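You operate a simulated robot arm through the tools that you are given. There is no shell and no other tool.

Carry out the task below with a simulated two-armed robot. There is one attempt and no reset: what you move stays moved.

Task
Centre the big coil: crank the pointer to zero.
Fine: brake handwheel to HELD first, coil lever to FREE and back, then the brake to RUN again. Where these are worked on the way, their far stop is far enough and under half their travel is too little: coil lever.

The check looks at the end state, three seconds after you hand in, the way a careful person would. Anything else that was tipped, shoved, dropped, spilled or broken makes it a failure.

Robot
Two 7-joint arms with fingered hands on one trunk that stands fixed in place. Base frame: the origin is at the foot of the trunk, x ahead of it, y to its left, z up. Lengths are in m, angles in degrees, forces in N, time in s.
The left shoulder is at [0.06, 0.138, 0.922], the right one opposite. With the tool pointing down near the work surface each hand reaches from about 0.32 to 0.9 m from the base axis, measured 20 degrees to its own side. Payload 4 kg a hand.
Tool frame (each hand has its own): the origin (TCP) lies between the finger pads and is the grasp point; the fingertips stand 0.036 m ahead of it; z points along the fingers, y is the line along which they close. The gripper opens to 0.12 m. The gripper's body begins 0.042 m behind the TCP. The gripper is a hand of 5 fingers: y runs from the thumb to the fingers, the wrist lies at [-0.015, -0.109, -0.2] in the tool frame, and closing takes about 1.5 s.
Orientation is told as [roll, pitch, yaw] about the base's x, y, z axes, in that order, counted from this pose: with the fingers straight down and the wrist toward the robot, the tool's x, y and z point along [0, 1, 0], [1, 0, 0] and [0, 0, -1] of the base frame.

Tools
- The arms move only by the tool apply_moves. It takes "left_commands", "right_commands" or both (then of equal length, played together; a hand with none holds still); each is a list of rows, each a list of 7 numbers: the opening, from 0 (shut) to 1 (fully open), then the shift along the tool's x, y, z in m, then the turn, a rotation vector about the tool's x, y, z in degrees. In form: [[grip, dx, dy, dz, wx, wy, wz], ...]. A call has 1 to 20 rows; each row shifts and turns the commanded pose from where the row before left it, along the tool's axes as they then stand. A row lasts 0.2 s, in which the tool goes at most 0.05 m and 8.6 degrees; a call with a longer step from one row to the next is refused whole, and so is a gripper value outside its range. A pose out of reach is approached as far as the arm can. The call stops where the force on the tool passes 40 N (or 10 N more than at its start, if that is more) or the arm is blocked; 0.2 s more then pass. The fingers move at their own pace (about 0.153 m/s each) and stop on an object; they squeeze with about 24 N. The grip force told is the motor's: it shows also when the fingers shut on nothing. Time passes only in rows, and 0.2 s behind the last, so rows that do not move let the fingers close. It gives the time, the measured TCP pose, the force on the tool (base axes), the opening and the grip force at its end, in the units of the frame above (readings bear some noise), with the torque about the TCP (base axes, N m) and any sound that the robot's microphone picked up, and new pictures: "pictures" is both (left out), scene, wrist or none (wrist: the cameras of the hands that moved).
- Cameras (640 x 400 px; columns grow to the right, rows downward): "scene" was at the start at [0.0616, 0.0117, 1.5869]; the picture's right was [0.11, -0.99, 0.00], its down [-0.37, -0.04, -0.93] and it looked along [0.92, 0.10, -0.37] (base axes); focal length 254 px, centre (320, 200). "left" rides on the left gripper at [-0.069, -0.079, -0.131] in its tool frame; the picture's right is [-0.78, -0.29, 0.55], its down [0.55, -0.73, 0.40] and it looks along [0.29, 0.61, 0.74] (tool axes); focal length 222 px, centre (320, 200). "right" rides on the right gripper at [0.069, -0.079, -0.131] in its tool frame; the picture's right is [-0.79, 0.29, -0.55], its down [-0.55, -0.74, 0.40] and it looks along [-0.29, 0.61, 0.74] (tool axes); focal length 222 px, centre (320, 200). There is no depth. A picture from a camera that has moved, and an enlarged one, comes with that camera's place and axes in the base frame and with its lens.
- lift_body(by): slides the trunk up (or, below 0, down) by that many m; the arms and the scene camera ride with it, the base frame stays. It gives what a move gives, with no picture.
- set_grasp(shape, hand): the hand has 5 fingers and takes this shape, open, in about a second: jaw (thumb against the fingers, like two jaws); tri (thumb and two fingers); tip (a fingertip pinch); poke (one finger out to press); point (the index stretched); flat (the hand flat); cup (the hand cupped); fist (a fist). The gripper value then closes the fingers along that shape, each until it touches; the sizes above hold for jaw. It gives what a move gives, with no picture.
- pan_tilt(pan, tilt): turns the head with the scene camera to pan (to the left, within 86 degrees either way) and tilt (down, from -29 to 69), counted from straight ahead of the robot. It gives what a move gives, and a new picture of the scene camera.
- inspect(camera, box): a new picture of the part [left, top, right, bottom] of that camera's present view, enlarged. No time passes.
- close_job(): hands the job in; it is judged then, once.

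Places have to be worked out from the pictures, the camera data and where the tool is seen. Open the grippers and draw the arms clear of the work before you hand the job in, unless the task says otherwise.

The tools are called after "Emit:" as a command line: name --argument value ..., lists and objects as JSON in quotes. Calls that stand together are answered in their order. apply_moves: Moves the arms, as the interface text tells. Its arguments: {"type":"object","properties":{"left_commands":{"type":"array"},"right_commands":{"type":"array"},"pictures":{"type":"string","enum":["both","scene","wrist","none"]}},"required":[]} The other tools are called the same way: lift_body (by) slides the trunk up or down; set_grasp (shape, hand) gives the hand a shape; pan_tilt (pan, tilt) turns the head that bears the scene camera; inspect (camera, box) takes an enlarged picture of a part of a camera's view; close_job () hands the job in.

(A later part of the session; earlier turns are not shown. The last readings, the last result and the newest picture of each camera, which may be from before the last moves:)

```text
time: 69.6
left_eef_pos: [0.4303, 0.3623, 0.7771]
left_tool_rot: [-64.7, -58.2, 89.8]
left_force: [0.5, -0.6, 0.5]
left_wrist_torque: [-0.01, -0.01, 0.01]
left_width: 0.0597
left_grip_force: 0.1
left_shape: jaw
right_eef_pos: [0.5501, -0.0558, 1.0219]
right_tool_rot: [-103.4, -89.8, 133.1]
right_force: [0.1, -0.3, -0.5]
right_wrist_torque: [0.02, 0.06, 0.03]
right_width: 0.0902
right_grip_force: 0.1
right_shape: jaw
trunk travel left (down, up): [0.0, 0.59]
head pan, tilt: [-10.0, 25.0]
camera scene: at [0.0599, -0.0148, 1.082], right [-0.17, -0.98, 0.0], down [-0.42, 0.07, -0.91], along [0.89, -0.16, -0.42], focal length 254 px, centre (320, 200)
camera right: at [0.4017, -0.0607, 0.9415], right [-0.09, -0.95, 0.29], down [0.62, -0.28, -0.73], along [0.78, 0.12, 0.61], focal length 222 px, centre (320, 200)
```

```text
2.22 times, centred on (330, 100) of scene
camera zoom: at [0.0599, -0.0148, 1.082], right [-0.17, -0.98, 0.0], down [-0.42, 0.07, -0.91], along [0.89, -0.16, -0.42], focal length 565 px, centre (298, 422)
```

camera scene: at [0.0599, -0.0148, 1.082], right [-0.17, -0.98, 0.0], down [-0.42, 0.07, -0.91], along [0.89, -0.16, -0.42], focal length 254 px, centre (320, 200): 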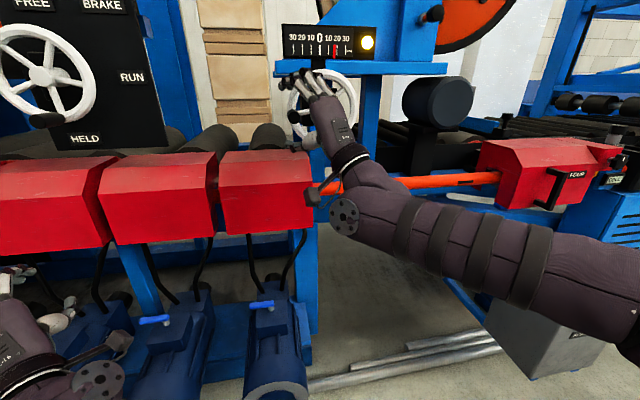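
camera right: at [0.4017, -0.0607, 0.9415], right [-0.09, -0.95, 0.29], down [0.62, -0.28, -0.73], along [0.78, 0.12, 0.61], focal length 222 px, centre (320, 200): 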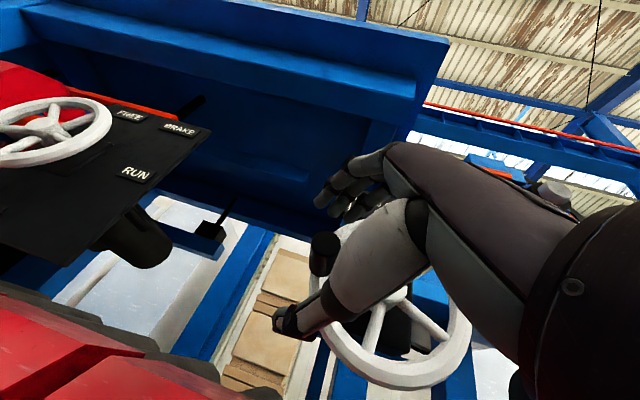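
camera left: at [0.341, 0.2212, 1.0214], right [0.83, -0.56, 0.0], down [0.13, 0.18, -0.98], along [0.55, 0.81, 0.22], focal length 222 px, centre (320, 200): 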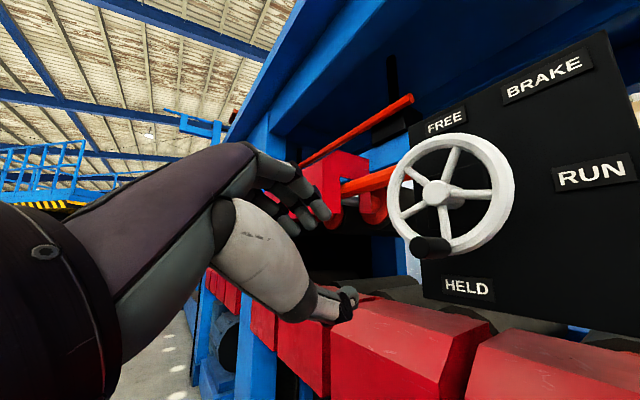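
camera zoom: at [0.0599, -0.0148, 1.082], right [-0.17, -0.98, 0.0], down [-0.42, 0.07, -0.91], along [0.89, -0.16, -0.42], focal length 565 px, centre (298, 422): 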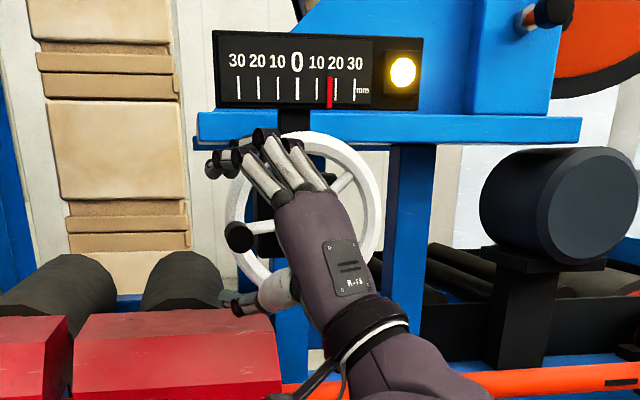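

The knob sits right at the grasp point, between the fingers above and thumb below. I go 8 mm deeper along it and close.

Emit:
apply_moves --right_commands '[[0.75, -0.004, 0, 0.0069, 0, 0, 0], [0.4, 0, 0, 0, 0, 0, 0], [0.0, 0, 0, 0, 0, 0, 0], [0.0, 0, 0, 0, 0, 0, 0], [0.0, 0, 0, 0, 0, 0, 0], [0.0, 0, 0, 0, 0, 0, 0], [0.0, 0, 0, 0, 0, 0, 0], [0.0, 0, 0, 0, 0, 0, 0]]' --pictures "both"

Emit:
inspect --camera "right" --box '[180, 100, 420, 380]'

Emit:
inspect --camera "scene" --box '[260, 10, 400, 190]'

```text
time: 71.4
left_eef_pos: [0.4315, 0.3629, 0.7755]
left_tool_rot: [-64.8, -58.1, 89.7]
left_force: [0.6, -0.1, -0.2]
left_wrist_torque: [0.01, 0.03, 0.02]
left_width: 0.0601
left_grip_force: 0.0
left_shape: jaw
right_eef_pos: [0.558, -0.0562, 1.0211]
right_tool_rot: [-77.4, -89.7, 107.2]
right_force: [2.8, 3.3, 0.2]
right_wrist_torque: [-0.07, -0.02, 0.02]
right_width: 0.0042
right_grip_force: 24.1
right_shape: jaw
trunk travel left (down, up): [0.0, 0.59]
head pan, tilt: [-10.0, 25.0]
camera scene: at [0.0604, -0.0142, 1.0819], right [-0.17, -0.98, 0.0], down [-0.42, 0.07, -0.91], along [0.89, -0.16, -0.42], focal length 254 px, centre (320, 200)
camera right: at [0.4095, -0.0606, 0.9411], right [-0.09, -0.95, 0.3], down [0.62, -0.28, -0.73], along [0.78, 0.12, 0.61], focal length 222 px, centre (320, 200)
```

scene: 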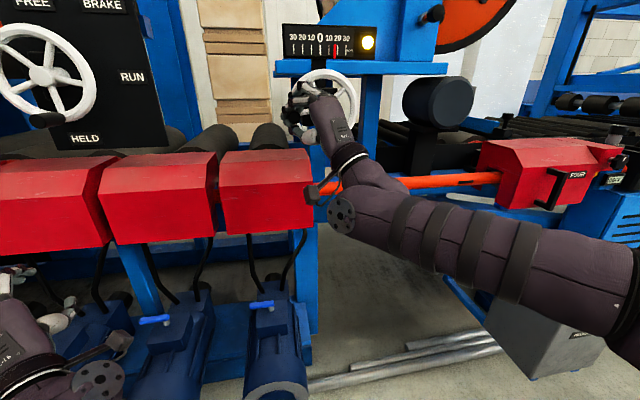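
right: 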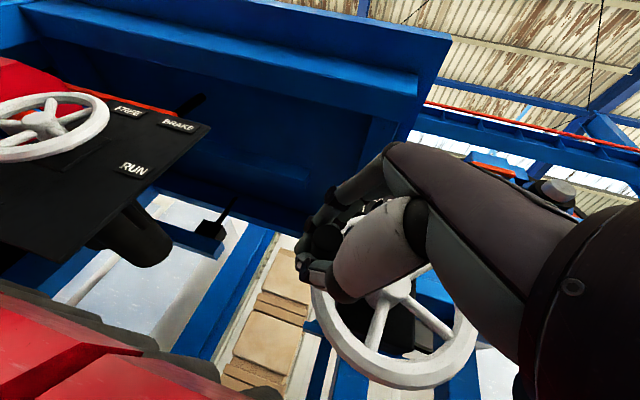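

```text
1.43 times, centred on (300, 240) of right
camera zoom: at [0.4095, -0.0606, 0.9411], right [-0.09, -0.95, 0.3], down [0.62, -0.28, -0.73], along [0.78, 0.12, 0.61], focal length 317 px, centre (349, 143)
```

zoom: 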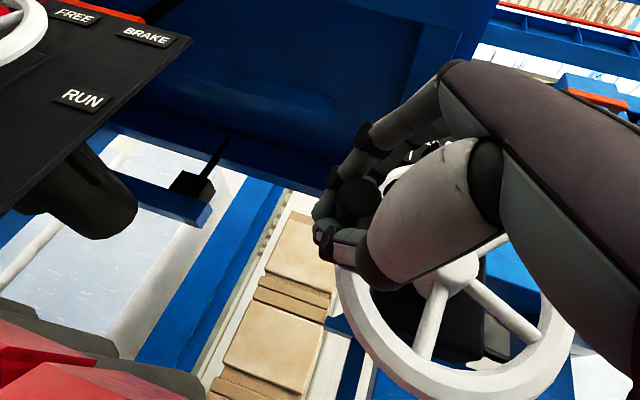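

```text
2.22 times, centred on (330, 100) of scene
camera zoom: at [0.0604, -0.0142, 1.0819], right [-0.17, -0.98, 0.0], down [-0.42, 0.07, -0.91], along [0.89, -0.16, -0.42], focal length 565 px, centre (298, 422)
```

zoom: 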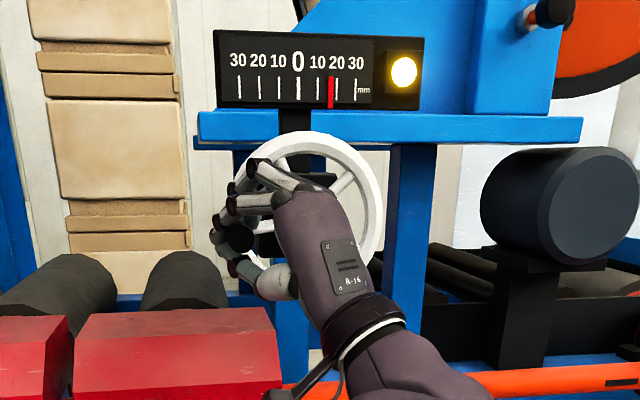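

The fingers are wrapped around the crank knob. I test a 45° clockwise arc (knob going up from the left) by translation only, to learn which way the pointer moves.

Emit:
apply_moves --right_commands '[[0, 0.00054, 0.00835, 0.00031, 0, 0, 0], [0, -0.00042, 0.00836, -0.00024, 0, 0, 0], [0, -0.00135, 0.00822, -0.00078, 0, 0, 0], [0, -0.00227, 0.00795, -0.00131, 0, 0, 0], [0, -0.00315, 0.00754, -0.00182, 0, 0, 0], [0, -0.00398, 0.007, -0.0023, 0, 0, 0]]' --pictures "scene"

Emit:
inspect --camera "scene" --box '[260, 10, 400, 190]'

Emit:
inspect --camera "scene" --box '[280, 15, 380, 65]'

```text
time: 72.8
left_eef_pos: [0.4317, 0.3639, 0.7768]
left_tool_rot: [-64.6, -58.1, 89.7]
left_force: [-0.7, -0.8, 0.2]
left_wrist_torque: [-0.02, -0.01, 0.02]
left_width: 0.0597
left_grip_force: 0.1
left_shape: jaw
right_eef_pos: [0.5594, -0.0685, 1.0694]
right_tool_rot: [-98.6, -89.8, 128.4]
right_force: [13.9, 7.2, 1.3]
right_wrist_torque: [0.26, -0.28, -0.31]
right_width: 0.0026
right_grip_force: 23.7
right_shape: jaw
trunk travel left (down, up): [0.0, 0.59]
head pan, tilt: [-10.0, 25.0]
camera scene: at [0.0613, -0.014, 1.082], right [-0.17, -0.98, 0.0], down [-0.42, 0.07, -0.91], along [0.89, -0.16, -0.42], focal length 254 px, centre (320, 200)
```

scene: 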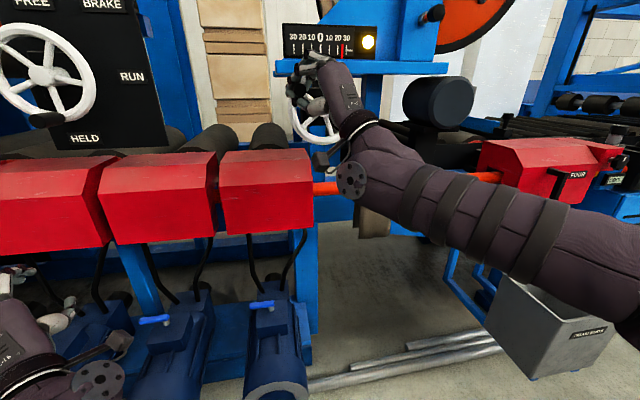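

```text
2.22 times, centred on (330, 100) of scene
camera zoom: at [0.0613, -0.014, 1.082], right [-0.17, -0.98, 0.0], down [-0.42, 0.07, -0.91], along [0.89, -0.16, -0.42], focal length 565 px, centre (298, 422)
```

zoom: 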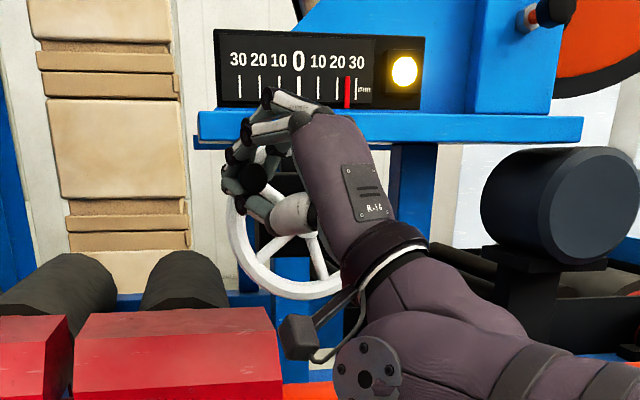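

```text
6.40 times, centred on (330, 40) of scene
camera zoom: at [0.0613, -0.014, 1.082], right [-0.17, -0.98, 0.0], down [-0.42, 0.07, -0.91], along [0.89, -0.16, -0.42], focal length 1627 px, centre (256, 1224)
```

zoom: 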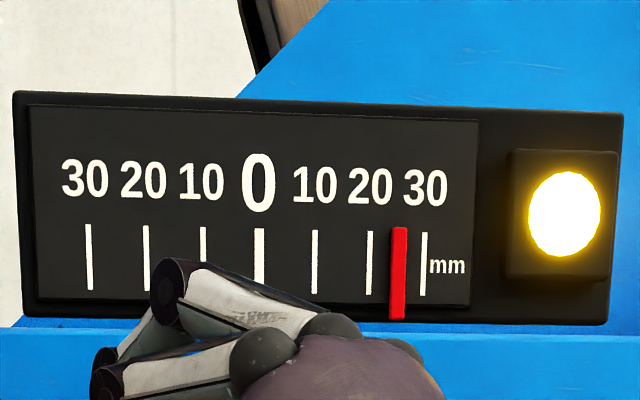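

Clockwise moved the pointer from about +17 to +25, roughly 0.2 mm per degree, so the crank must go counter-clockwise by about 85° from where it stood. I reverse the arc and carry on 30° past the start, then read the scale.

Emit:
apply_moves --right_commands '[[0, 0.00398, -0.007, 0.0023, 0, 0, 0], [0, 0.00315, -0.00754, 0.00182, 0, 0, 0], [0, 0.00227, -0.00795, 0.00131, 0, 0, 0], [0, 0.00135, -0.00822, 0.00078, 0, 0, 0], [0, 0.00042, -0.00836, 0.00024, 0, 0, 0], [0, -0.00054, -0.00835, -0.00031, 0, 0, 0], [0, -0.00148, -0.00819, -0.00086, 0, 0, 0], [0, -0.00239, -0.0079, -0.00138, 0, 0, 0], [0, -0.00326, -0.00748, -0.00189, 0, 0, 0], [0, -0.00408, -0.00692, -0.00236, 0, 0, 0]]' --pictures "scene"

Emit:
inspect --camera "scene" --box '[260, 10, 400, 190]'

Emit:
inspect --camera "scene" --box '[280, 15, 380, 65]'

```text
time: 75.0
left_eef_pos: [0.4306, 0.364, 0.7748]
left_tool_rot: [-64.7, -58.1, 89.9]
left_force: [0.1, -0.1, 0.1]
left_wrist_torque: [0.02, 0.03, 0.0]
left_width: 0.0598
left_grip_force: 0.1
left_shape: jaw
right_eef_pos: [0.5589, -0.0672, 0.9887]
right_tool_rot: [-50.5, -89.6, 80.3]
right_force: [-1.6, 12.4, -6.9]
right_wrist_torque: [-0.22, 0.07, 0.41]
right_width: 0.0029
right_grip_force: 23.9
right_shape: jaw
trunk travel left (down, up): [0.0, 0.59]
head pan, tilt: [-10.0, 25.0]
camera scene: at [0.0602, -0.0135, 1.0818], right [-0.17, -0.98, 0.0], down [-0.42, 0.07, -0.91], along [0.89, -0.16, -0.42], focal length 254 px, centre (320, 200)
```

scene: 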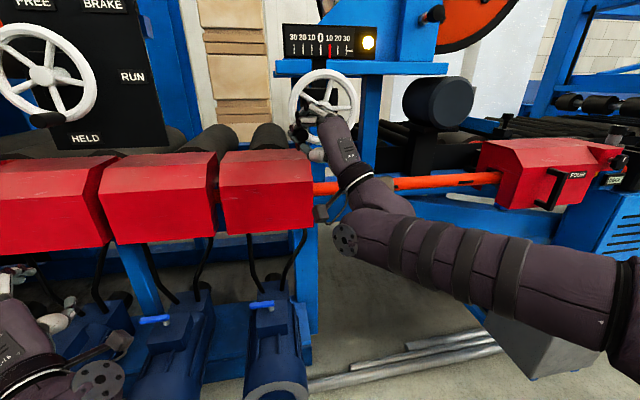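

```text
2.22 times, centred on (330, 100) of scene
camera zoom: at [0.0602, -0.0135, 1.0818], right [-0.17, -0.98, 0.0], down [-0.42, 0.07, -0.91], along [0.89, -0.16, -0.42], focal length 565 px, centre (298, 422)
```

zoom: 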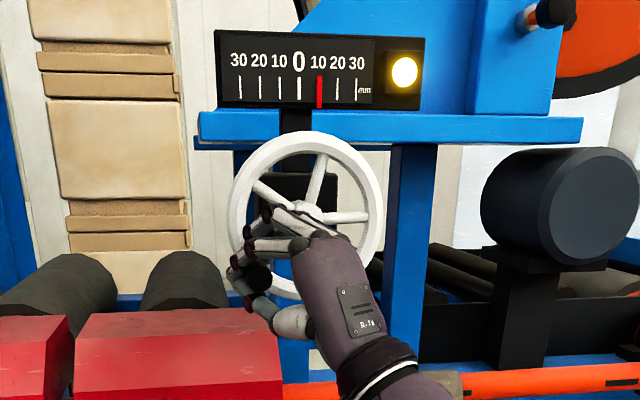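

```text
6.40 times, centred on (330, 40) of scene
camera zoom: at [0.0602, -0.0135, 1.0818], right [-0.17, -0.98, 0.0], down [-0.42, 0.07, -0.91], along [0.89, -0.16, -0.42], focal length 1627 px, centre (256, 1224)
```

zoom: 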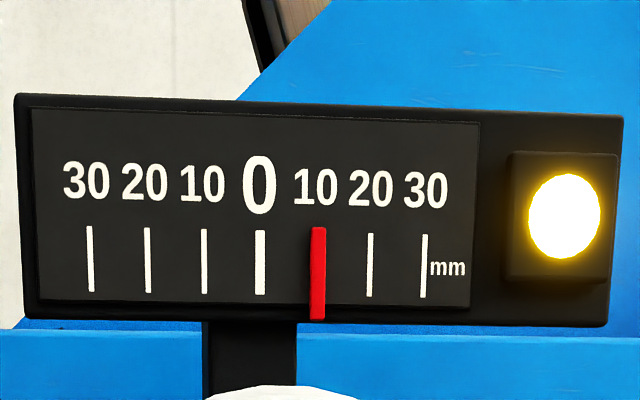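

The pointer now reads about +10.4 after 75° back, confirming 0.2 units per degree; about 51° remain. I continue counter-clockwise 37.5° and read again.

Emit:
apply_moves --right_commands '[[0, -0.00482, -0.00625, -0.00279, 0, 0, 0], [0, -0.00549, -0.00546, -0.00317, 0, 0, 0], [0, -0.00606, -0.0046, -0.0035, 0, 0, 0], [0, -0.00653, -0.00364, -0.00377, 0, 0, 0], [0, -0.00688, -0.00262, -0.00398, 0, 0, 0]]' --pictures "scene"

Emit:
inspect --camera "scene" --box '[260, 10, 400, 190]'

Emit:
inspect --camera "scene" --box '[280, 15, 380, 65]'

```text
time: 76.2
left_eef_pos: [0.4326, 0.3636, 0.7768]
left_tool_rot: [-64.7, -58.2, 89.7]
left_force: [0.1, 0.0, -1.2]
left_wrist_torque: [-0.03, 0.02, 0.02]
left_width: 0.0599
left_grip_force: 0.0
left_shape: jaw
right_eef_pos: [0.5587, -0.1076, 0.9679]
right_tool_rot: [-114.8, -89.8, 144.1]
right_force: [2.6, 0.0, -9.0]
right_wrist_torque: [-0.03, 0.09, -0.03]
right_width: 0.0033
right_grip_force: 24.2
right_shape: jaw
trunk travel left (down, up): [0.0, 0.59]
head pan, tilt: [-10.0, 25.0]
camera scene: at [0.0608, -0.0149, 1.0819], right [-0.17, -0.98, 0.0], down [-0.42, 0.07, -0.91], along [0.89, -0.16, -0.42], focal length 254 px, centre (320, 200)
```

scene: 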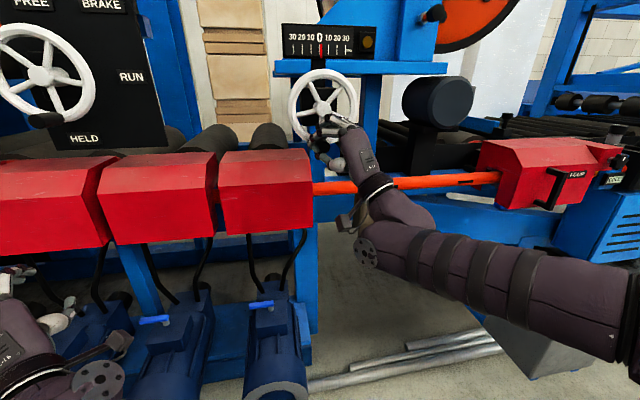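

```text
2.22 times, centred on (330, 100) of scene
camera zoom: at [0.0608, -0.0149, 1.0819], right [-0.17, -0.98, 0.0], down [-0.42, 0.07, -0.91], along [0.89, -0.16, -0.42], focal length 565 px, centre (298, 422)
```

zoom: 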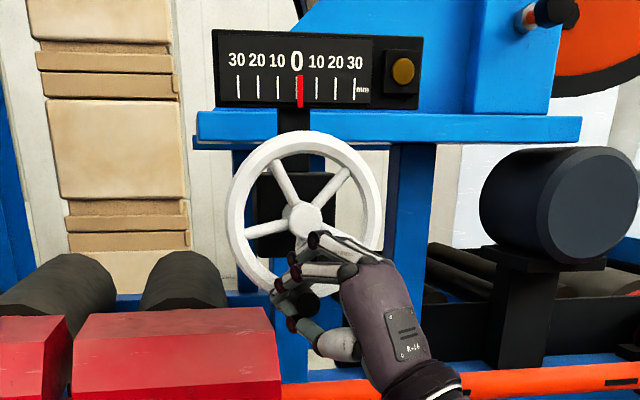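

```text
6.40 times, centred on (330, 40) of scene
camera zoom: at [0.0608, -0.0149, 1.0819], right [-0.17, -0.98, 0.0], down [-0.42, 0.07, -0.91], along [0.89, -0.16, -0.42], focal length 1627 px, centre (256, 1224)
```

zoom: 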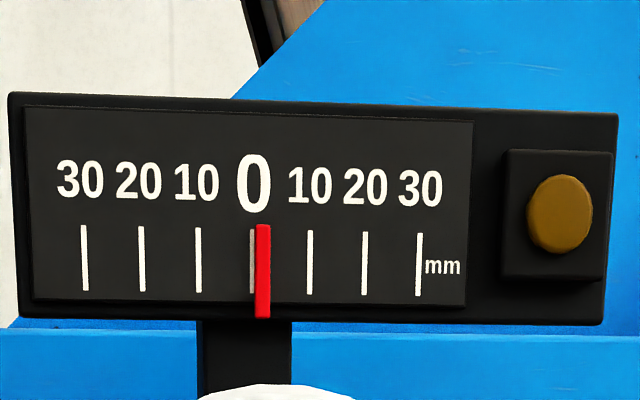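

The lamp went out and the pointer is at about +1.2. I turn a further 6° to bring it onto zero.

Emit:
apply_moves --right_commands '[[0, -0.00285, -0.00067, -0.00164, 0, 0, 0], [0, -0.00284, -0.00067, -0.00164, 0, 0, 0]]' --pictures "none"

Emit:
inspect --camera "scene" --box '[280, 15, 380, 65]'

Emit:
inspect --camera "scene" --box '[305, 25, 335, 60]'

```text
time: 76.8
left_eef_pos: [0.4326, 0.363, 0.7761]
left_tool_rot: [-64.7, -58.2, 89.9]
left_force: [-0.3, -0.3, 1.2]
left_wrist_torque: [0.0, -0.01, 0.02]
left_width: 0.06
left_grip_force: 0.0
left_shape: jaw
right_eef_pos: [0.5576, -0.112, 0.9661]
right_tool_rot: [-95.7, -89.9, 125.5]
right_force: [5.0, 2.4, -4.5]
right_wrist_torque: [-0.06, -0.02, 0.03]
right_width: 0.0034
right_grip_force: 23.9
right_shape: jaw
trunk travel left (down, up): [0.0, 0.59]
head pan, tilt: [-10.0, 25.0]
```

```text
6.40 times, centred on (330, 40) of scene
camera zoom: at [0.0608, -0.0145, 1.082], right [-0.17, -0.98, 0.0], down [-0.42, 0.07, -0.91], along [0.89, -0.16, -0.42], focal length 1627 px, centre (256, 1224)
```

zoom: 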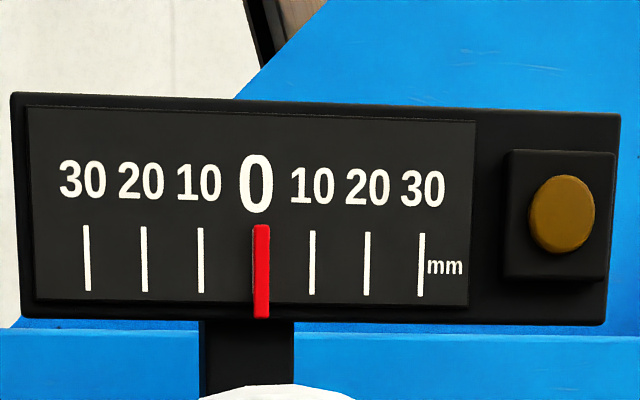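

```text
11.43 times, centred on (320, 42) of scene
camera zoom: at [0.0608, -0.0145, 1.082], right [-0.17, -0.98, 0.0], down [-0.42, 0.07, -0.91], along [0.89, -0.16, -0.42], focal length 2905 px, centre (320, 2000)
```

zoom: 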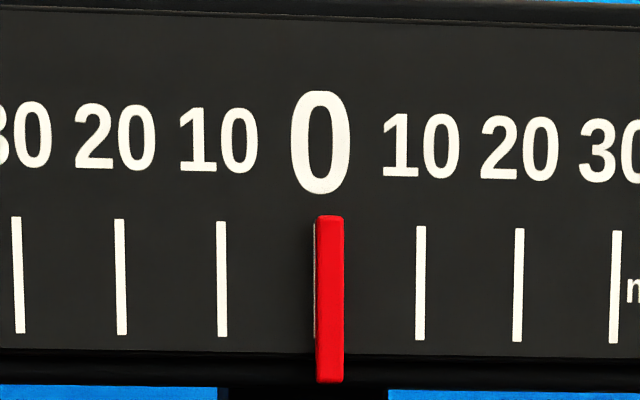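

The pointer is slightly right of zero (about +0.5). I turn roughly 3° more.

Emit:
apply_moves --right_commands '[[0, -0.00286, -0.0004, -0.00165, 0, 0, 0], [0, 0, 0, 0, 0, 0, 0]]' --pictures "none"

Emit:
inspect --camera "scene" --box '[305, 25, 335, 60]'

```text
time: 77.4
left_eef_pos: [0.4316, 0.3637, 0.7762]
left_tool_rot: [-64.7, -58.2, 89.9]
left_force: [-0.5, -0.3, -0.2]
left_wrist_torque: [-0.01, -0.01, -0.01]
left_width: 0.0596
left_grip_force: 0.1
left_shape: jaw
right_eef_pos: [0.5576, -0.1164, 0.9662]
right_tool_rot: [-80.3, -89.8, 110.1]
right_force: [5.6, 2.8, -4.0]
right_wrist_torque: [-0.06, -0.03, 0.05]
right_width: 0.0034
right_grip_force: 23.6
right_shape: jaw
trunk travel left (down, up): [0.0, 0.59]
head pan, tilt: [-10.0, 25.0]
```

```text
11.43 times, centred on (320, 42) of scene
camera zoom: at [0.0606, -0.0145, 1.0819], right [-0.17, -0.98, 0.0], down [-0.42, 0.07, -0.91], along [0.89, -0.16, -0.42], focal length 2905 px, centre (320, 2000)
```

zoom: 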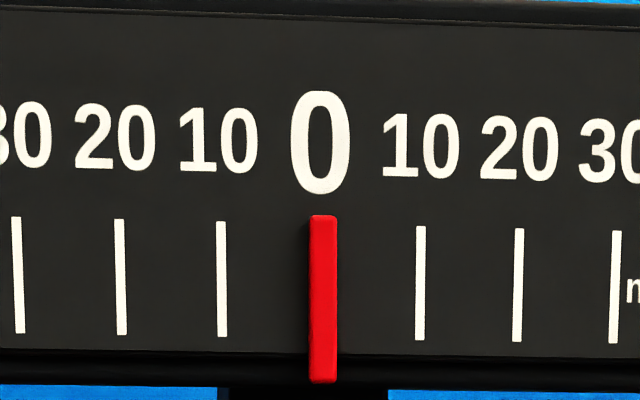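

The pointer is on zero. I open the fingers gradually and withdraw straight back along the knob's axis.

Emit:
apply_moves --right_commands '[[0.25, 0, 0, 0, 0, 0, 0], [0.5, 0, 0, 0, 0, 0, 0], [0.7, 0, 0, 0, 0, 0, 0], [0.7, 0, 0, 0, 0, 0, 0], [0.7, 0.008, 0, -0.0139, 0, 0, 0], [0.7, 0.01, 0, -0.0173, 0, 0, 0], [0.7, 0.015, 0, -0.026, 0, 0, 0], [0.7, 0.02, 0, -0.0346, 0, 0, 0]]' --pictures "both"

Emit:
inspect --camera "scene" --box '[305, 25, 335, 60]'

Emit:
inspect --camera "scene" --box '[260, 10, 400, 190]'

```text
time: 79.2
left_eef_pos: [0.4321, 0.3633, 0.7766]
left_tool_rot: [-64.7, -58.2, 89.8]
left_force: [1.2, -0.7, 0.4]
left_wrist_torque: [0.01, -0.03, 0.0]
left_width: 0.0598
left_grip_force: 0.1
left_shape: jaw
right_eef_pos: [0.4515, -0.1155, 0.9648]
right_tool_rot: [-83.1, -89.8, 112.9]
right_force: [0.4, 0.0, -1.1]
right_wrist_torque: [0.0, -0.01, -0.02]
right_width: 0.0837
right_grip_force: 0.2
right_shape: jaw
trunk travel left (down, up): [0.0, 0.59]
head pan, tilt: [-10.0, 25.0]
camera scene: at [0.0604, -0.0145, 1.082], right [-0.17, -0.98, 0.0], down [-0.42, 0.07, -0.91], along [0.89, -0.16, -0.42], focal length 254 px, centre (320, 200)
camera right: at [0.304, -0.1194, 0.885], right [-0.09, -0.95, 0.29], down [0.62, -0.28, -0.73], along [0.78, 0.12, 0.61], focal length 222 px, centre (320, 200)
```

scene: 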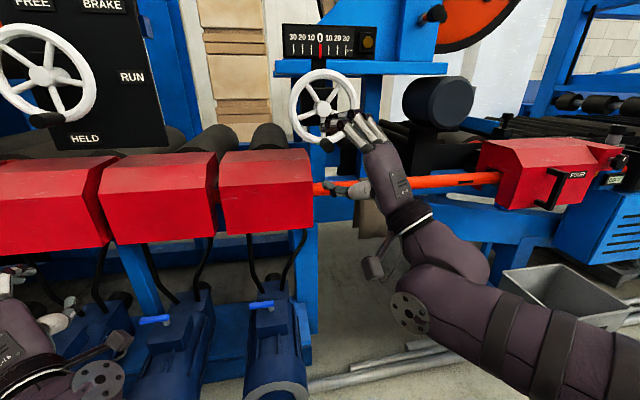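
right: 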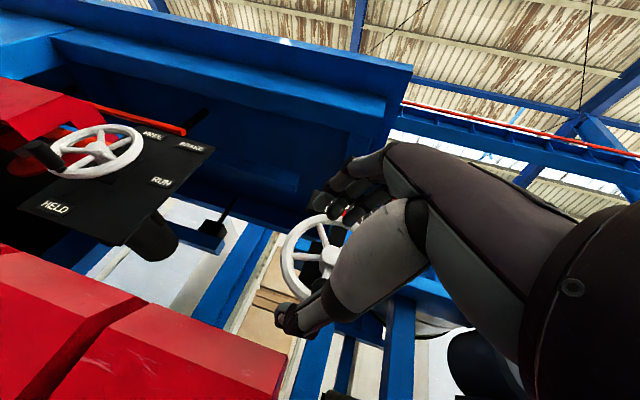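

```text
11.43 times, centred on (320, 42) of scene
camera zoom: at [0.0604, -0.0145, 1.082], right [-0.17, -0.98, 0.0], down [-0.42, 0.07, -0.91], along [0.89, -0.16, -0.42], focal length 2905 px, centre (320, 2000)
```

zoom: 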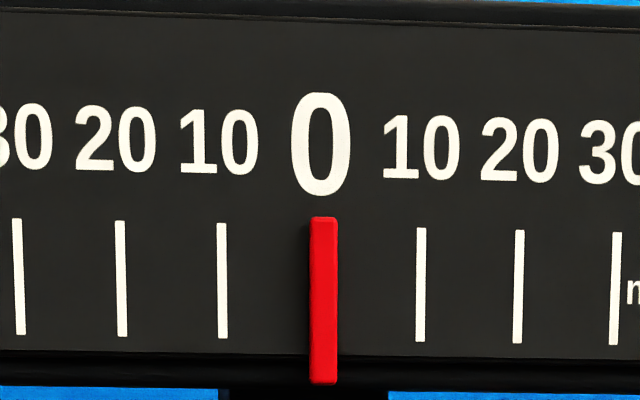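

```text
2.22 times, centred on (330, 100) of scene
camera zoom: at [0.0604, -0.0145, 1.082], right [-0.17, -0.98, 0.0], down [-0.42, 0.07, -0.91], along [0.89, -0.16, -0.42], focal length 565 px, centre (298, 422)
```

zoom: 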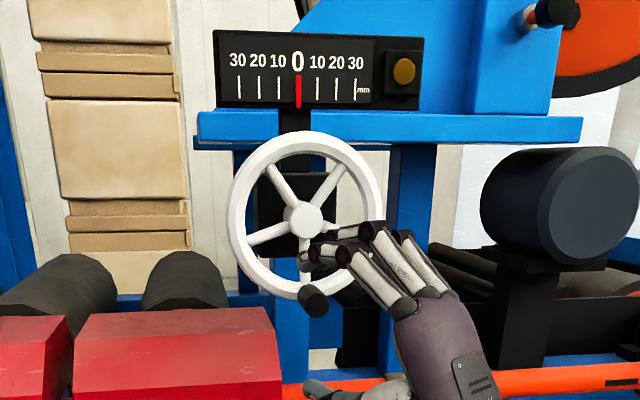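

The pointer stays on zero with the lamp out. Now the lever must go back to HELD: I draw the right hand back, set the pointing finger, and raise the trunk 0.5.

Emit:
apply_moves --right_commands '[[0.7, 0.0125, 0, -0.0217, 0, 0, 0], [0.7, 0.0125, 0, -0.0217, 0, 0, 0]]' --pictures "none"

Emit:
set_grasp --hand "right" --shape "point"

Emit:
lift_body --by 0.5

Emit:
pan_tilt --pan -25 --tilt 15

```text
time: 79.8
left_eef_pos: [0.431, 0.3641, 0.7761]
left_tool_rot: [-64.7, -58.2, 89.8]
left_force: [-0.3, -0.1, 0.2]
left_wrist_torque: [0.05, 0.01, 0.02]
left_width: 0.0598
left_grip_force: 0.0
left_shape: jaw
right_eef_pos: [0.4011, -0.1115, 0.9647]
right_tool_rot: [-84.9, -89.7, 114.8]
right_force: [-1.0, 0.2, -0.2]
right_wrist_torque: [0.04, -0.03, -0.01]
right_width: 0.0838
right_grip_force: 0.0
right_shape: jaw
trunk travel left (down, up): [0.0, 0.59]
head pan, tilt: [-10.0, 25.0]
```

```text
time: 80.7
left_eef_pos: [0.4308, 0.3637, 0.7768]
left_tool_rot: [-64.7, -58.1, 89.9]
left_force: [-0.3, 0.2, 0.2]
left_wrist_torque: [-0.01, 0.02, 0.02]
left_width: 0.0597
left_grip_force: 0.1
left_shape: jaw
right_eef_pos: [0.4014, -0.1127, 0.9658]
right_tool_rot: [-90.9, -89.6, 120.6]
right_force: [0.1, 1.5, 0.6]
right_wrist_torque: [0.01, -0.03, 0.0]
right_width: 0.1145
right_grip_force: 0.0
right_shape: point
trunk travel left (down, up): [0.0, 0.59]
head pan, tilt: [-10.0, 25.0]
```

```text
refused: 0.5 is not a number from -0.4 to 0.4
```

```text
time: 81.4
left_eef_pos: [0.4302, 0.3635, 0.7763]
left_tool_rot: [-64.7, -58.1, 89.7]
left_force: [0.3, 0.2, 0.3]
left_wrist_torque: [0.02, -0.01, -0.02]
left_width: 0.0597
left_grip_force: 0.0
left_shape: jaw
right_eef_pos: [0.4014, -0.1122, 0.9657]
right_tool_rot: [-91.2, -89.6, 120.9]
right_force: [0.5, 0.2, 0.6]
right_wrist_torque: [-0.03, 0.03, 0.01]
right_width: 0.1141
right_grip_force: 0.0
right_shape: point
trunk travel left (down, up): [0.0, 0.59]
head pan, tilt: [-25.0, 15.0]
camera scene: at [0.054, -0.038, 1.0982], right [-0.42, -0.91, 0.0], down [-0.24, 0.11, -0.97], along [0.88, -0.41, -0.26], focal length 254 px, centre (320, 200)
```

scene: 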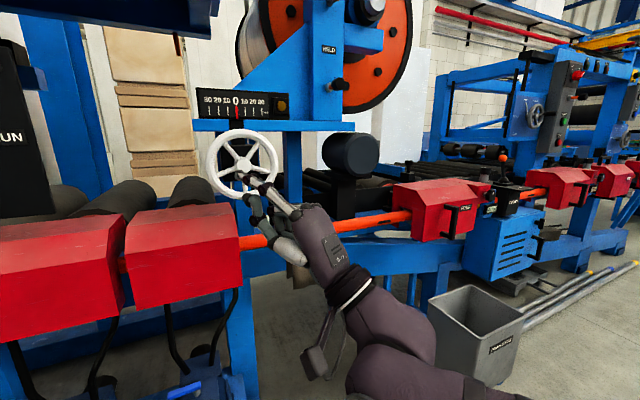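

The lift takes at most 0.4 per call, so I raise it in two steps.

Emit:
lift_body --by 0.3

Emit:
lift_body --by 0.2

Emit:
apply_moves --right_commands '[[1, 0, 0, 0, 4.1, -6.0, 1.57], [1, 0, 0, 0, 4.1, -6.0, 1.57], [1, 0, 0, 0, 4.1, -6.0, 1.57], [1, 0, 0, 0, 4.1, -6.0, 1.57], [1, 0, 0, 0, 4.1, -6.0, 1.57]]' --pictures "both"

```text
time: 84.4
left_eef_pos: [0.4307, 0.363, 1.076]
left_tool_rot: [-64.7, -58.2, 89.7]
left_force: [0.0, -0.4, 0.4]
left_wrist_torque: [0.0, 0.03, 0.02]
left_width: 0.0599
left_grip_force: 0.1
left_shape: jaw
right_eef_pos: [0.4022, -0.1128, 1.2637]
right_tool_rot: [-90.5, -89.7, 120.2]
right_force: [0.0, -0.3, -1.0]
right_wrist_torque: [0.0, -0.01, 0.0]
right_width: 0.1142
right_grip_force: 0.0
right_shape: point
trunk travel left (down, up): [-0.3, 0.29]
head pan, tilt: [-25.0, 15.0]
```

```text
time: 86.6
left_eef_pos: [0.43, 0.3633, 1.2765]
left_tool_rot: [-64.7, -58.3, 89.7]
left_force: [-0.3, -0.1, -0.9]
left_wrist_torque: [-0.02, 0.04, 0.01]
left_width: 0.0599
left_grip_force: 0.0
left_shape: jaw
right_eef_pos: [0.4015, -0.1129, 1.4657]
right_tool_rot: [-89.8, -89.7, 119.7]
right_force: [0.0, -0.1, 0.2]
right_wrist_torque: [-0.02, 0.03, -0.01]
right_width: 0.1143
right_grip_force: 0.1
right_shape: point
trunk travel left (down, up): [-0.5, 0.09]
head pan, tilt: [-25.0, 15.0]
```

```text
time: 87.9
left_eef_pos: [0.4315, 0.3628, 1.2775]
left_tool_rot: [-64.7, -58.2, 89.8]
left_force: [-0.1, -0.8, 0.3]
left_wrist_torque: [0.03, -0.01, 0.0]
left_width: 0.06
left_grip_force: 0.1
left_shape: jaw
right_eef_pos: [0.3938, -0.059, 1.4554]
right_tool_rot: [18.3, -65.0, -2.8]
right_force: [0.2, 0.2, 0.7]
right_wrist_torque: [-0.04, -0.02, 0.06]
right_width: 0.1143
right_grip_force: 0.0
right_shape: point
trunk travel left (down, up): [-0.5, 0.09]
head pan, tilt: [-25.0, 15.0]
stopped in row 5 (right hand): the arm was blocked; the commanded pose is now the measured one
camera scene: at [0.0539, -0.0381, 1.5983], right [-0.42, -0.91, 0.0], down [-0.23, 0.11, -0.97], along [0.88, -0.41, -0.26], focal length 254 px, centre (320, 200)
camera right: at [0.2294, -0.0271, 1.446], right [-0.17, -0.91, 0.38], down [0.17, -0.41, -0.9], along [0.97, -0.09, 0.22], focal length 222 px, centre (320, 200)
```

scene: 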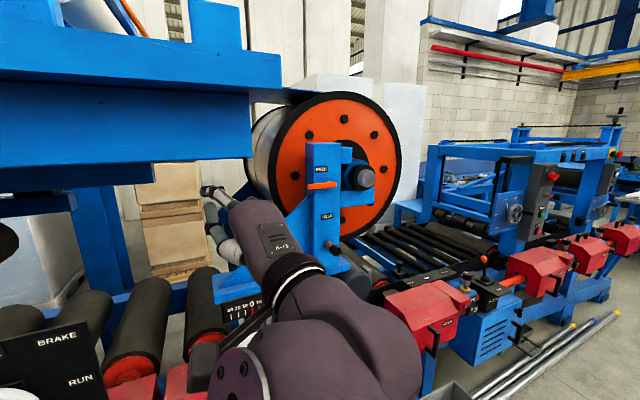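
right: 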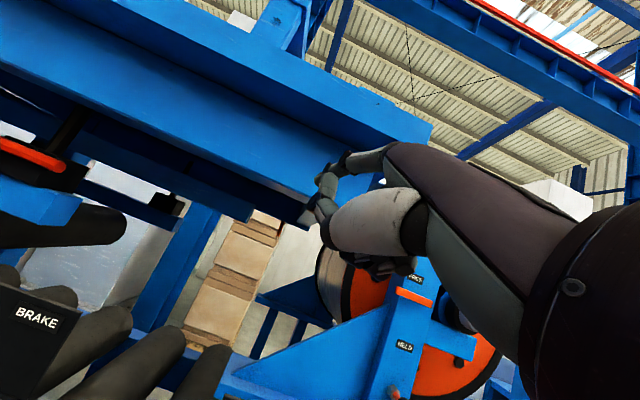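

Blocked near the body's centre line; I move the hand out to the right in front of the lever first, then finish the rotation there.

Emit:
apply_moves --right_commands '[[1, -0.0395, 0.0035, 0.0027, 0, 0, 0], [1, -0.0395, 0.0035, 0.0027, 0, 0, 0], [1, -0.0395, 0.0035, 0.0027, 0, 0, 0], [1, -0.0395, 0.0035, 0.0027, 0, 0, 0], [1, -0.0395, 0.0035, 0.0027, 0, 0, 0], [1, -0.0395, 0.0035, 0.0027, 0, 0, 0], [1, -0.0395, 0.0035, 0.0027, 0, 0, 0], [1, -0.0395, 0.0035, 0.0027, 0, 0, 0]]' --pictures "both"

```text
time: 89.7
left_eef_pos: [0.4319, 0.3626, 1.2759]
left_tool_rot: [-64.8, -58.1, 89.8]
left_force: [-0.3, 0.4, 0.0]
left_wrist_torque: [-0.01, 0.0, 0.04]
left_width: 0.06
left_grip_force: 0.0
left_shape: jaw
right_eef_pos: [0.5003, -0.3601, 1.4304]
right_tool_rot: [18.3, -64.9, -2.8]
right_force: [0.2, -0.7, 0.4]
right_wrist_torque: [0.02, 0.0, -0.02]
right_width: 0.1144
right_grip_force: 0.1
right_shape: point
trunk travel left (down, up): [-0.5, 0.09]
head pan, tilt: [-25.0, 15.0]
camera scene: at [0.0545, -0.0392, 1.5981], right [-0.42, -0.91, 0.0], down [-0.23, 0.11, -0.97], along [0.88, -0.41, -0.26], focal length 254 px, centre (320, 200)
camera right: at [0.3352, -0.3275, 1.4195], right [-0.17, -0.91, 0.38], down [0.17, -0.41, -0.9], along [0.97, -0.09, 0.22], focal length 222 px, centre (320, 200)
```

scene: 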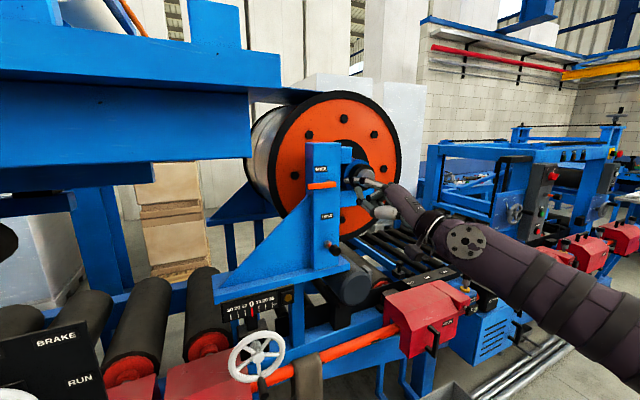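
right: 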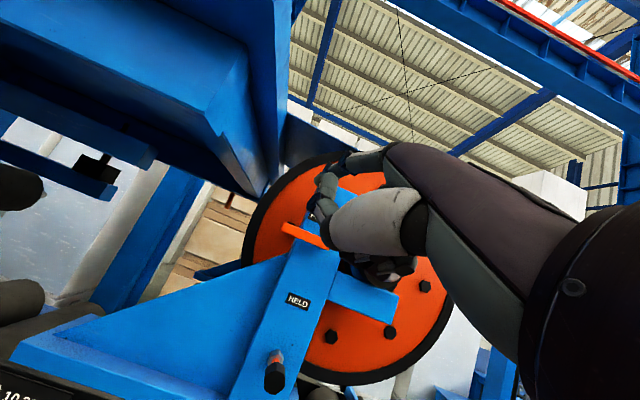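

Now in front of the lever, I finish straightening the hand and bring the fingertip to just above the bar's left part, short of it.

Emit:
apply_moves --right_commands '[[1, 0, 0, 0, -1.75, -7.8, 0.3], [1, 0, 0, 0, -1.75, -7.8, 0.3], [1, 0.0012, 0.0127, 0.0308, 0, 0, 0], [1, 0.0012, 0.0127, 0.0308, 0, 0, 0], [1, 0.0012, 0.0127, 0.0308, 0, 0, 0]]' --pictures "both"

Emit:
inspect --camera "scene" --box '[290, 140, 390, 240]'

Emit:
inspect --camera "right" --box '[220, 80, 420, 280]'

```text
time: 90.9
left_eef_pos: [0.4326, 0.3625, 1.2765]
left_tool_rot: [-64.6, -58.1, 89.8]
left_force: [-0.1, -0.9, 0.2]
left_wrist_torque: [0.0, 0.0, 0.0]
left_width: 0.0598
left_grip_force: 0.0
left_shape: jaw
right_eef_pos: [0.6014, -0.3563, 1.4314]
right_tool_rot: [5.8, -68.2, -6.0]
right_force: [0.6, -0.8, 0.6]
right_wrist_torque: [0.02, -0.01, -0.01]
right_width: 0.1142
right_grip_force: 0.1
right_shape: point
trunk travel left (down, up): [-0.5, 0.09]
head pan, tilt: [-25.0, 15.0]
camera scene: at [0.0553, -0.0382, 1.5981], right [-0.42, -0.91, 0.0], down [-0.24, 0.11, -0.97], along [0.88, -0.41, -0.26], focal length 254 px, centre (320, 200)
camera right: at [0.4511, -0.2836, 1.4079], right [-0.41, -0.8, 0.44], down [0.09, -0.52, -0.85], along [0.91, -0.31, 0.29], focal length 222 px, centre (320, 200)
```

scene: 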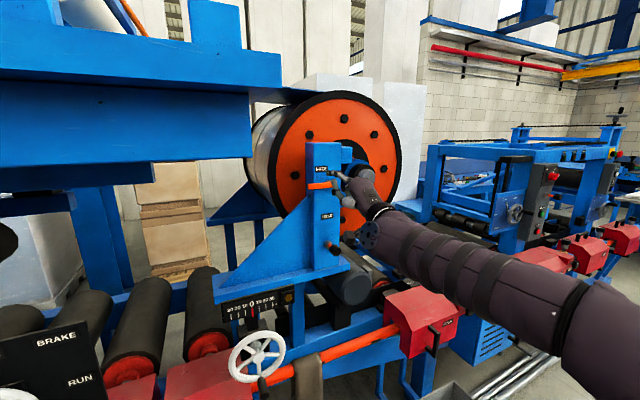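
right: 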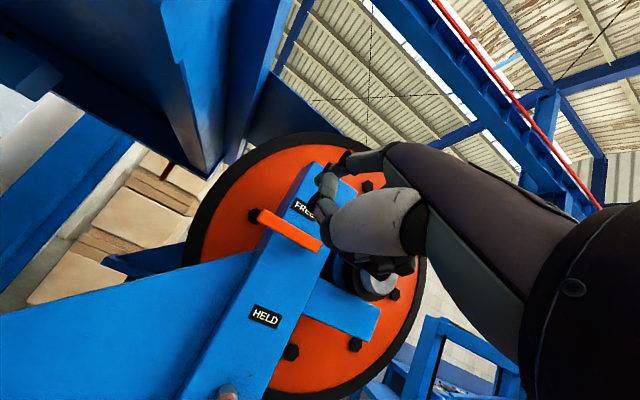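

```text
4.00 times, centred on (340, 190) of scene
camera zoom: at [0.0553, -0.0382, 1.5981], right [-0.42, -0.91, 0.0], down [-0.24, 0.11, -0.97], along [0.88, -0.41, -0.26], focal length 1017 px, centre (240, 240)
```

zoom: 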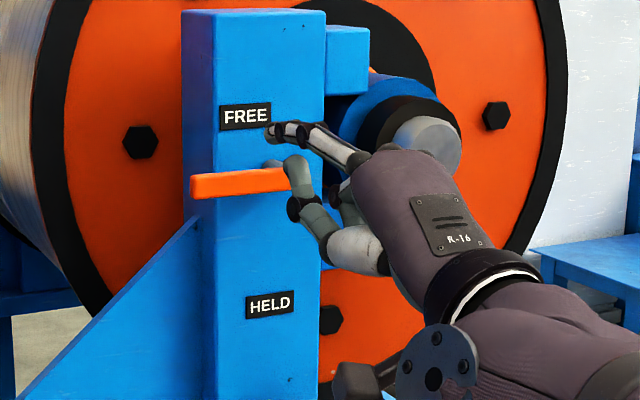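

```text
2.00 times, centred on (320, 180) of right
camera zoom: at [0.4511, -0.2836, 1.4079], right [-0.41, -0.8, 0.44], down [0.09, -0.52, -0.85], along [0.91, -0.31, 0.29], focal length 444 px, centre (320, 240)
```

zoom: 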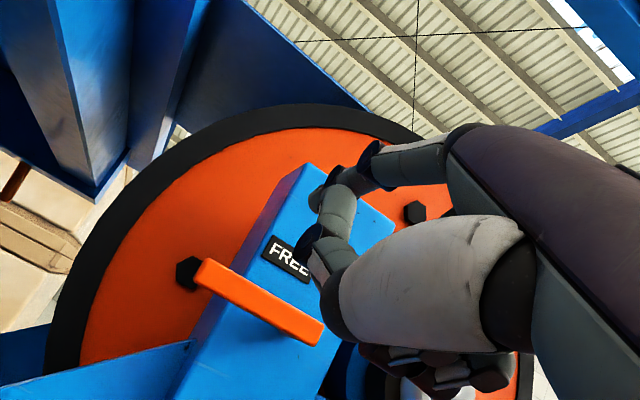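

The finger is above the bar level and short of it. I move straight forward 0.086 so the tip hangs over the bar.

Emit:
apply_moves --right_commands '[[1, 0.0004, 0.0105, 0.0267, 0, 0, 0], [1, 0.0004, 0.0105, 0.0267, 0, 0, 0], [1, 0.0004, 0.0105, 0.0267, 0, 0, 0]]' --pictures "none"

Emit:
inspect --camera "scene" --box '[290, 140, 390, 240]'

Emit:
inspect --camera "right" --box '[220, 80, 420, 280]'

```text
time: 91.7
left_eef_pos: [0.4324, 0.3621, 1.2765]
left_tool_rot: [-64.6, -58.2, 89.7]
left_force: [1.1, -1.2, 0.2]
left_wrist_torque: [0.0, 0.05, 0.0]
left_width: 0.0599
left_grip_force: 0.0
left_shape: jaw
right_eef_pos: [0.6895, -0.3586, 1.4307]
right_tool_rot: [5.7, -68.1, -6.2]
right_force: [0.3, 0.1, 0.3]
right_wrist_torque: [-0.04, -0.03, -0.01]
right_width: 0.1141
right_grip_force: 0.0
right_shape: point
trunk travel left (down, up): [-0.5, 0.09]
head pan, tilt: [-25.0, 15.0]
```

```text
4.00 times, centred on (340, 190) of scene
camera zoom: at [0.0553, -0.038, 1.5981], right [-0.42, -0.91, 0.0], down [-0.24, 0.11, -0.97], along [0.88, -0.41, -0.26], focal length 1017 px, centre (240, 240)
```

zoom: 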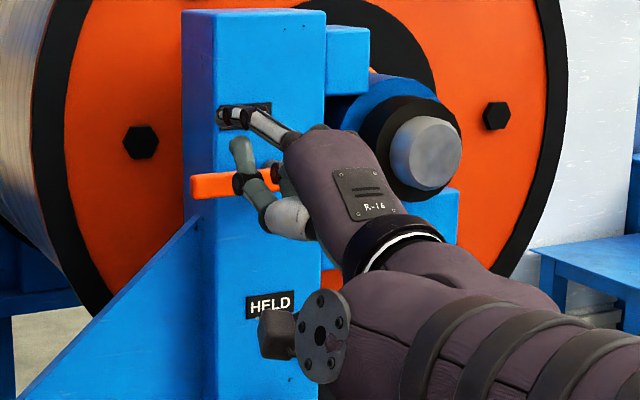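

```text
2.00 times, centred on (320, 180) of right
camera zoom: at [0.538, -0.2854, 1.4072], right [-0.41, -0.8, 0.44], down [0.09, -0.52, -0.85], along [0.91, -0.31, 0.29], focal length 444 px, centre (320, 240)
```

zoom: 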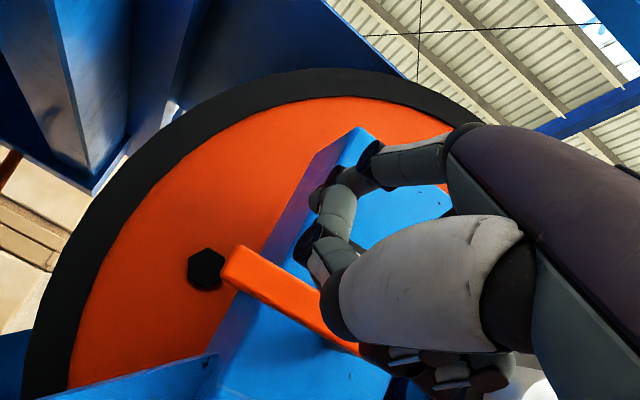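

The fingertip is over the bar and the thumb clears its front. I push down along the lever's arc, first to contact and then through about 50°.

Emit:
apply_moves --right_commands '[[1, -0.0025, -0.0115, 0.0046, 0, 0, 0], [1, -0.0028, -0.0115, 0.0046, 0, 0, 0], [1, -0.0004, -0.0104, 0.0041, 0, 0, 0], [1, 0.0022, -0.0086, 0.0034, 0, 0, 0], [1, 0.0004, -0.009, 0.0035, 0, 0, 0], [1, -0.0012, -0.0089, 0.0035, 0, 0, 0], [1, -0.0028, -0.0084, 0.0034, 0, 0, 0], [1, -0.0044, -0.0079, 0.0032, 0, 0, 0]]' --pictures "none"

Emit:
inspect --camera "scene" --box '[290, 140, 390, 240]'

Emit:
inspect --camera "right" --box '[220, 80, 420, 280]'

```text
time: 93.5
left_eef_pos: [0.4311, 0.3638, 1.2764]
left_tool_rot: [-64.8, -58.2, 89.8]
left_force: [-0.6, -0.7, 0.4]
left_wrist_torque: [0.0, 0.03, 0.0]
left_width: 0.0599
left_grip_force: 0.1
left_shape: jaw
right_eef_pos: [0.6866, -0.3657, 1.3504]
right_tool_rot: [5.7, -68.1, -6.1]
right_force: [-0.5, 0.7, 0.3]
right_wrist_torque: [0.02, -0.03, -0.03]
right_width: 0.0
right_grip_force: 0.0
right_shape: point
trunk travel left (down, up): [-0.5, 0.09]
head pan, tilt: [-25.0, 15.0]
```

```text
4.00 times, centred on (340, 190) of scene
camera zoom: at [0.0541, -0.0382, 1.5982], right [-0.42, -0.91, 0.0], down [-0.23, 0.11, -0.97], along [0.88, -0.41, -0.26], focal length 1017 px, centre (240, 240)
```

zoom: 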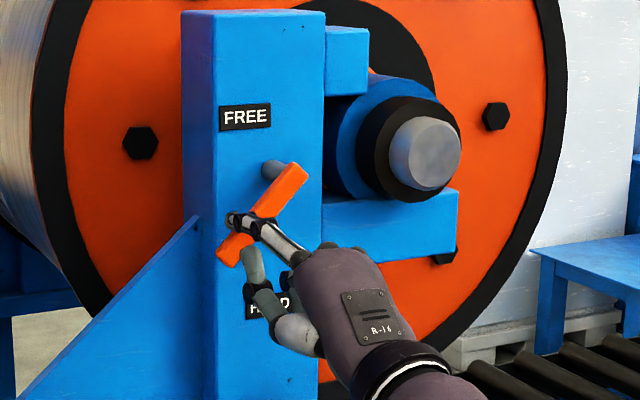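

```text
2.00 times, centred on (320, 180) of right
camera zoom: at [0.5363, -0.2934, 1.3266], right [-0.41, -0.8, 0.44], down [0.09, -0.52, -0.85], along [0.91, -0.31, 0.29], focal length 444 px, centre (320, 240)
```

zoom: 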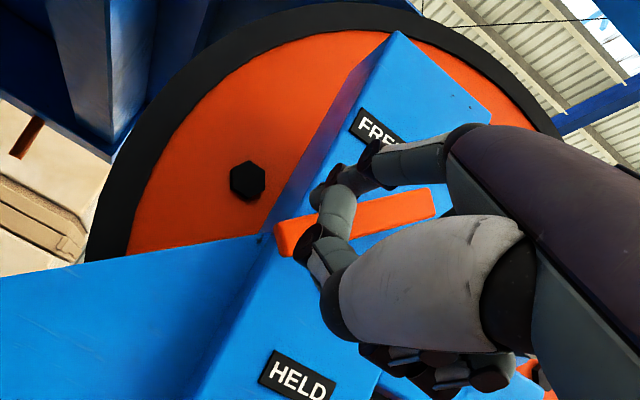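

The lever follows, now about half-way down. I continue the arc to the vertical and press it lightly against the HELD stop.

Emit:
apply_moves --right_commands '[[1, -0.0058, -0.0071, 0.0029, 0, 0, 0], [1, -0.0069, -0.006, 0.0025, 0, 0, 0], [1, -0.0081, -0.0048, 0.002, 0, 0, 0], [1, -0.0088, -0.0035, 0.0015, 0, 0, 0], [1, -0.0093, -0.002, 0.0009, 0, 0, 0], [1, -0.0096, -0.0004, 0.0003, 0, 0, 0]]' --pictures "none"

Emit:
inspect --camera "scene" --box '[290, 140, 390, 240]'

```text
time: 94.9
left_eef_pos: [0.4304, 0.3648, 1.2762]
left_tool_rot: [-64.8, -58.1, 89.9]
left_force: [0.5, 0.0, 0.4]
left_wrist_torque: [-0.02, -0.03, -0.02]
left_width: 0.0601
left_grip_force: 0.1
left_shape: jaw
right_eef_pos: [0.6876, -0.4095, 1.3241]
right_tool_rot: [5.5, -68.2, -5.7]
right_force: [-0.9, 6.8, -0.1]
right_wrist_torque: [-0.46, -0.09, 0.39]
right_width: 0.0
right_grip_force: 0.1
right_shape: point
trunk travel left (down, up): [-0.5, 0.09]
head pan, tilt: [-25.0, 15.0]
```

```text
4.00 times, centred on (340, 190) of scene
camera zoom: at [0.0537, -0.0366, 1.5982], right [-0.42, -0.91, 0.0], down [-0.23, 0.11, -0.97], along [0.88, -0.41, -0.26], focal length 1017 px, centre (240, 240)
```

zoom: 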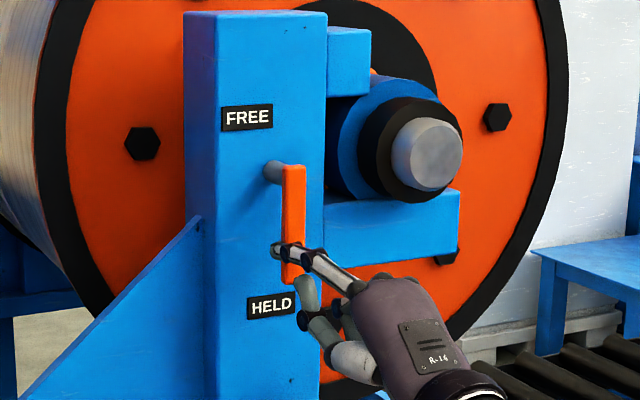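

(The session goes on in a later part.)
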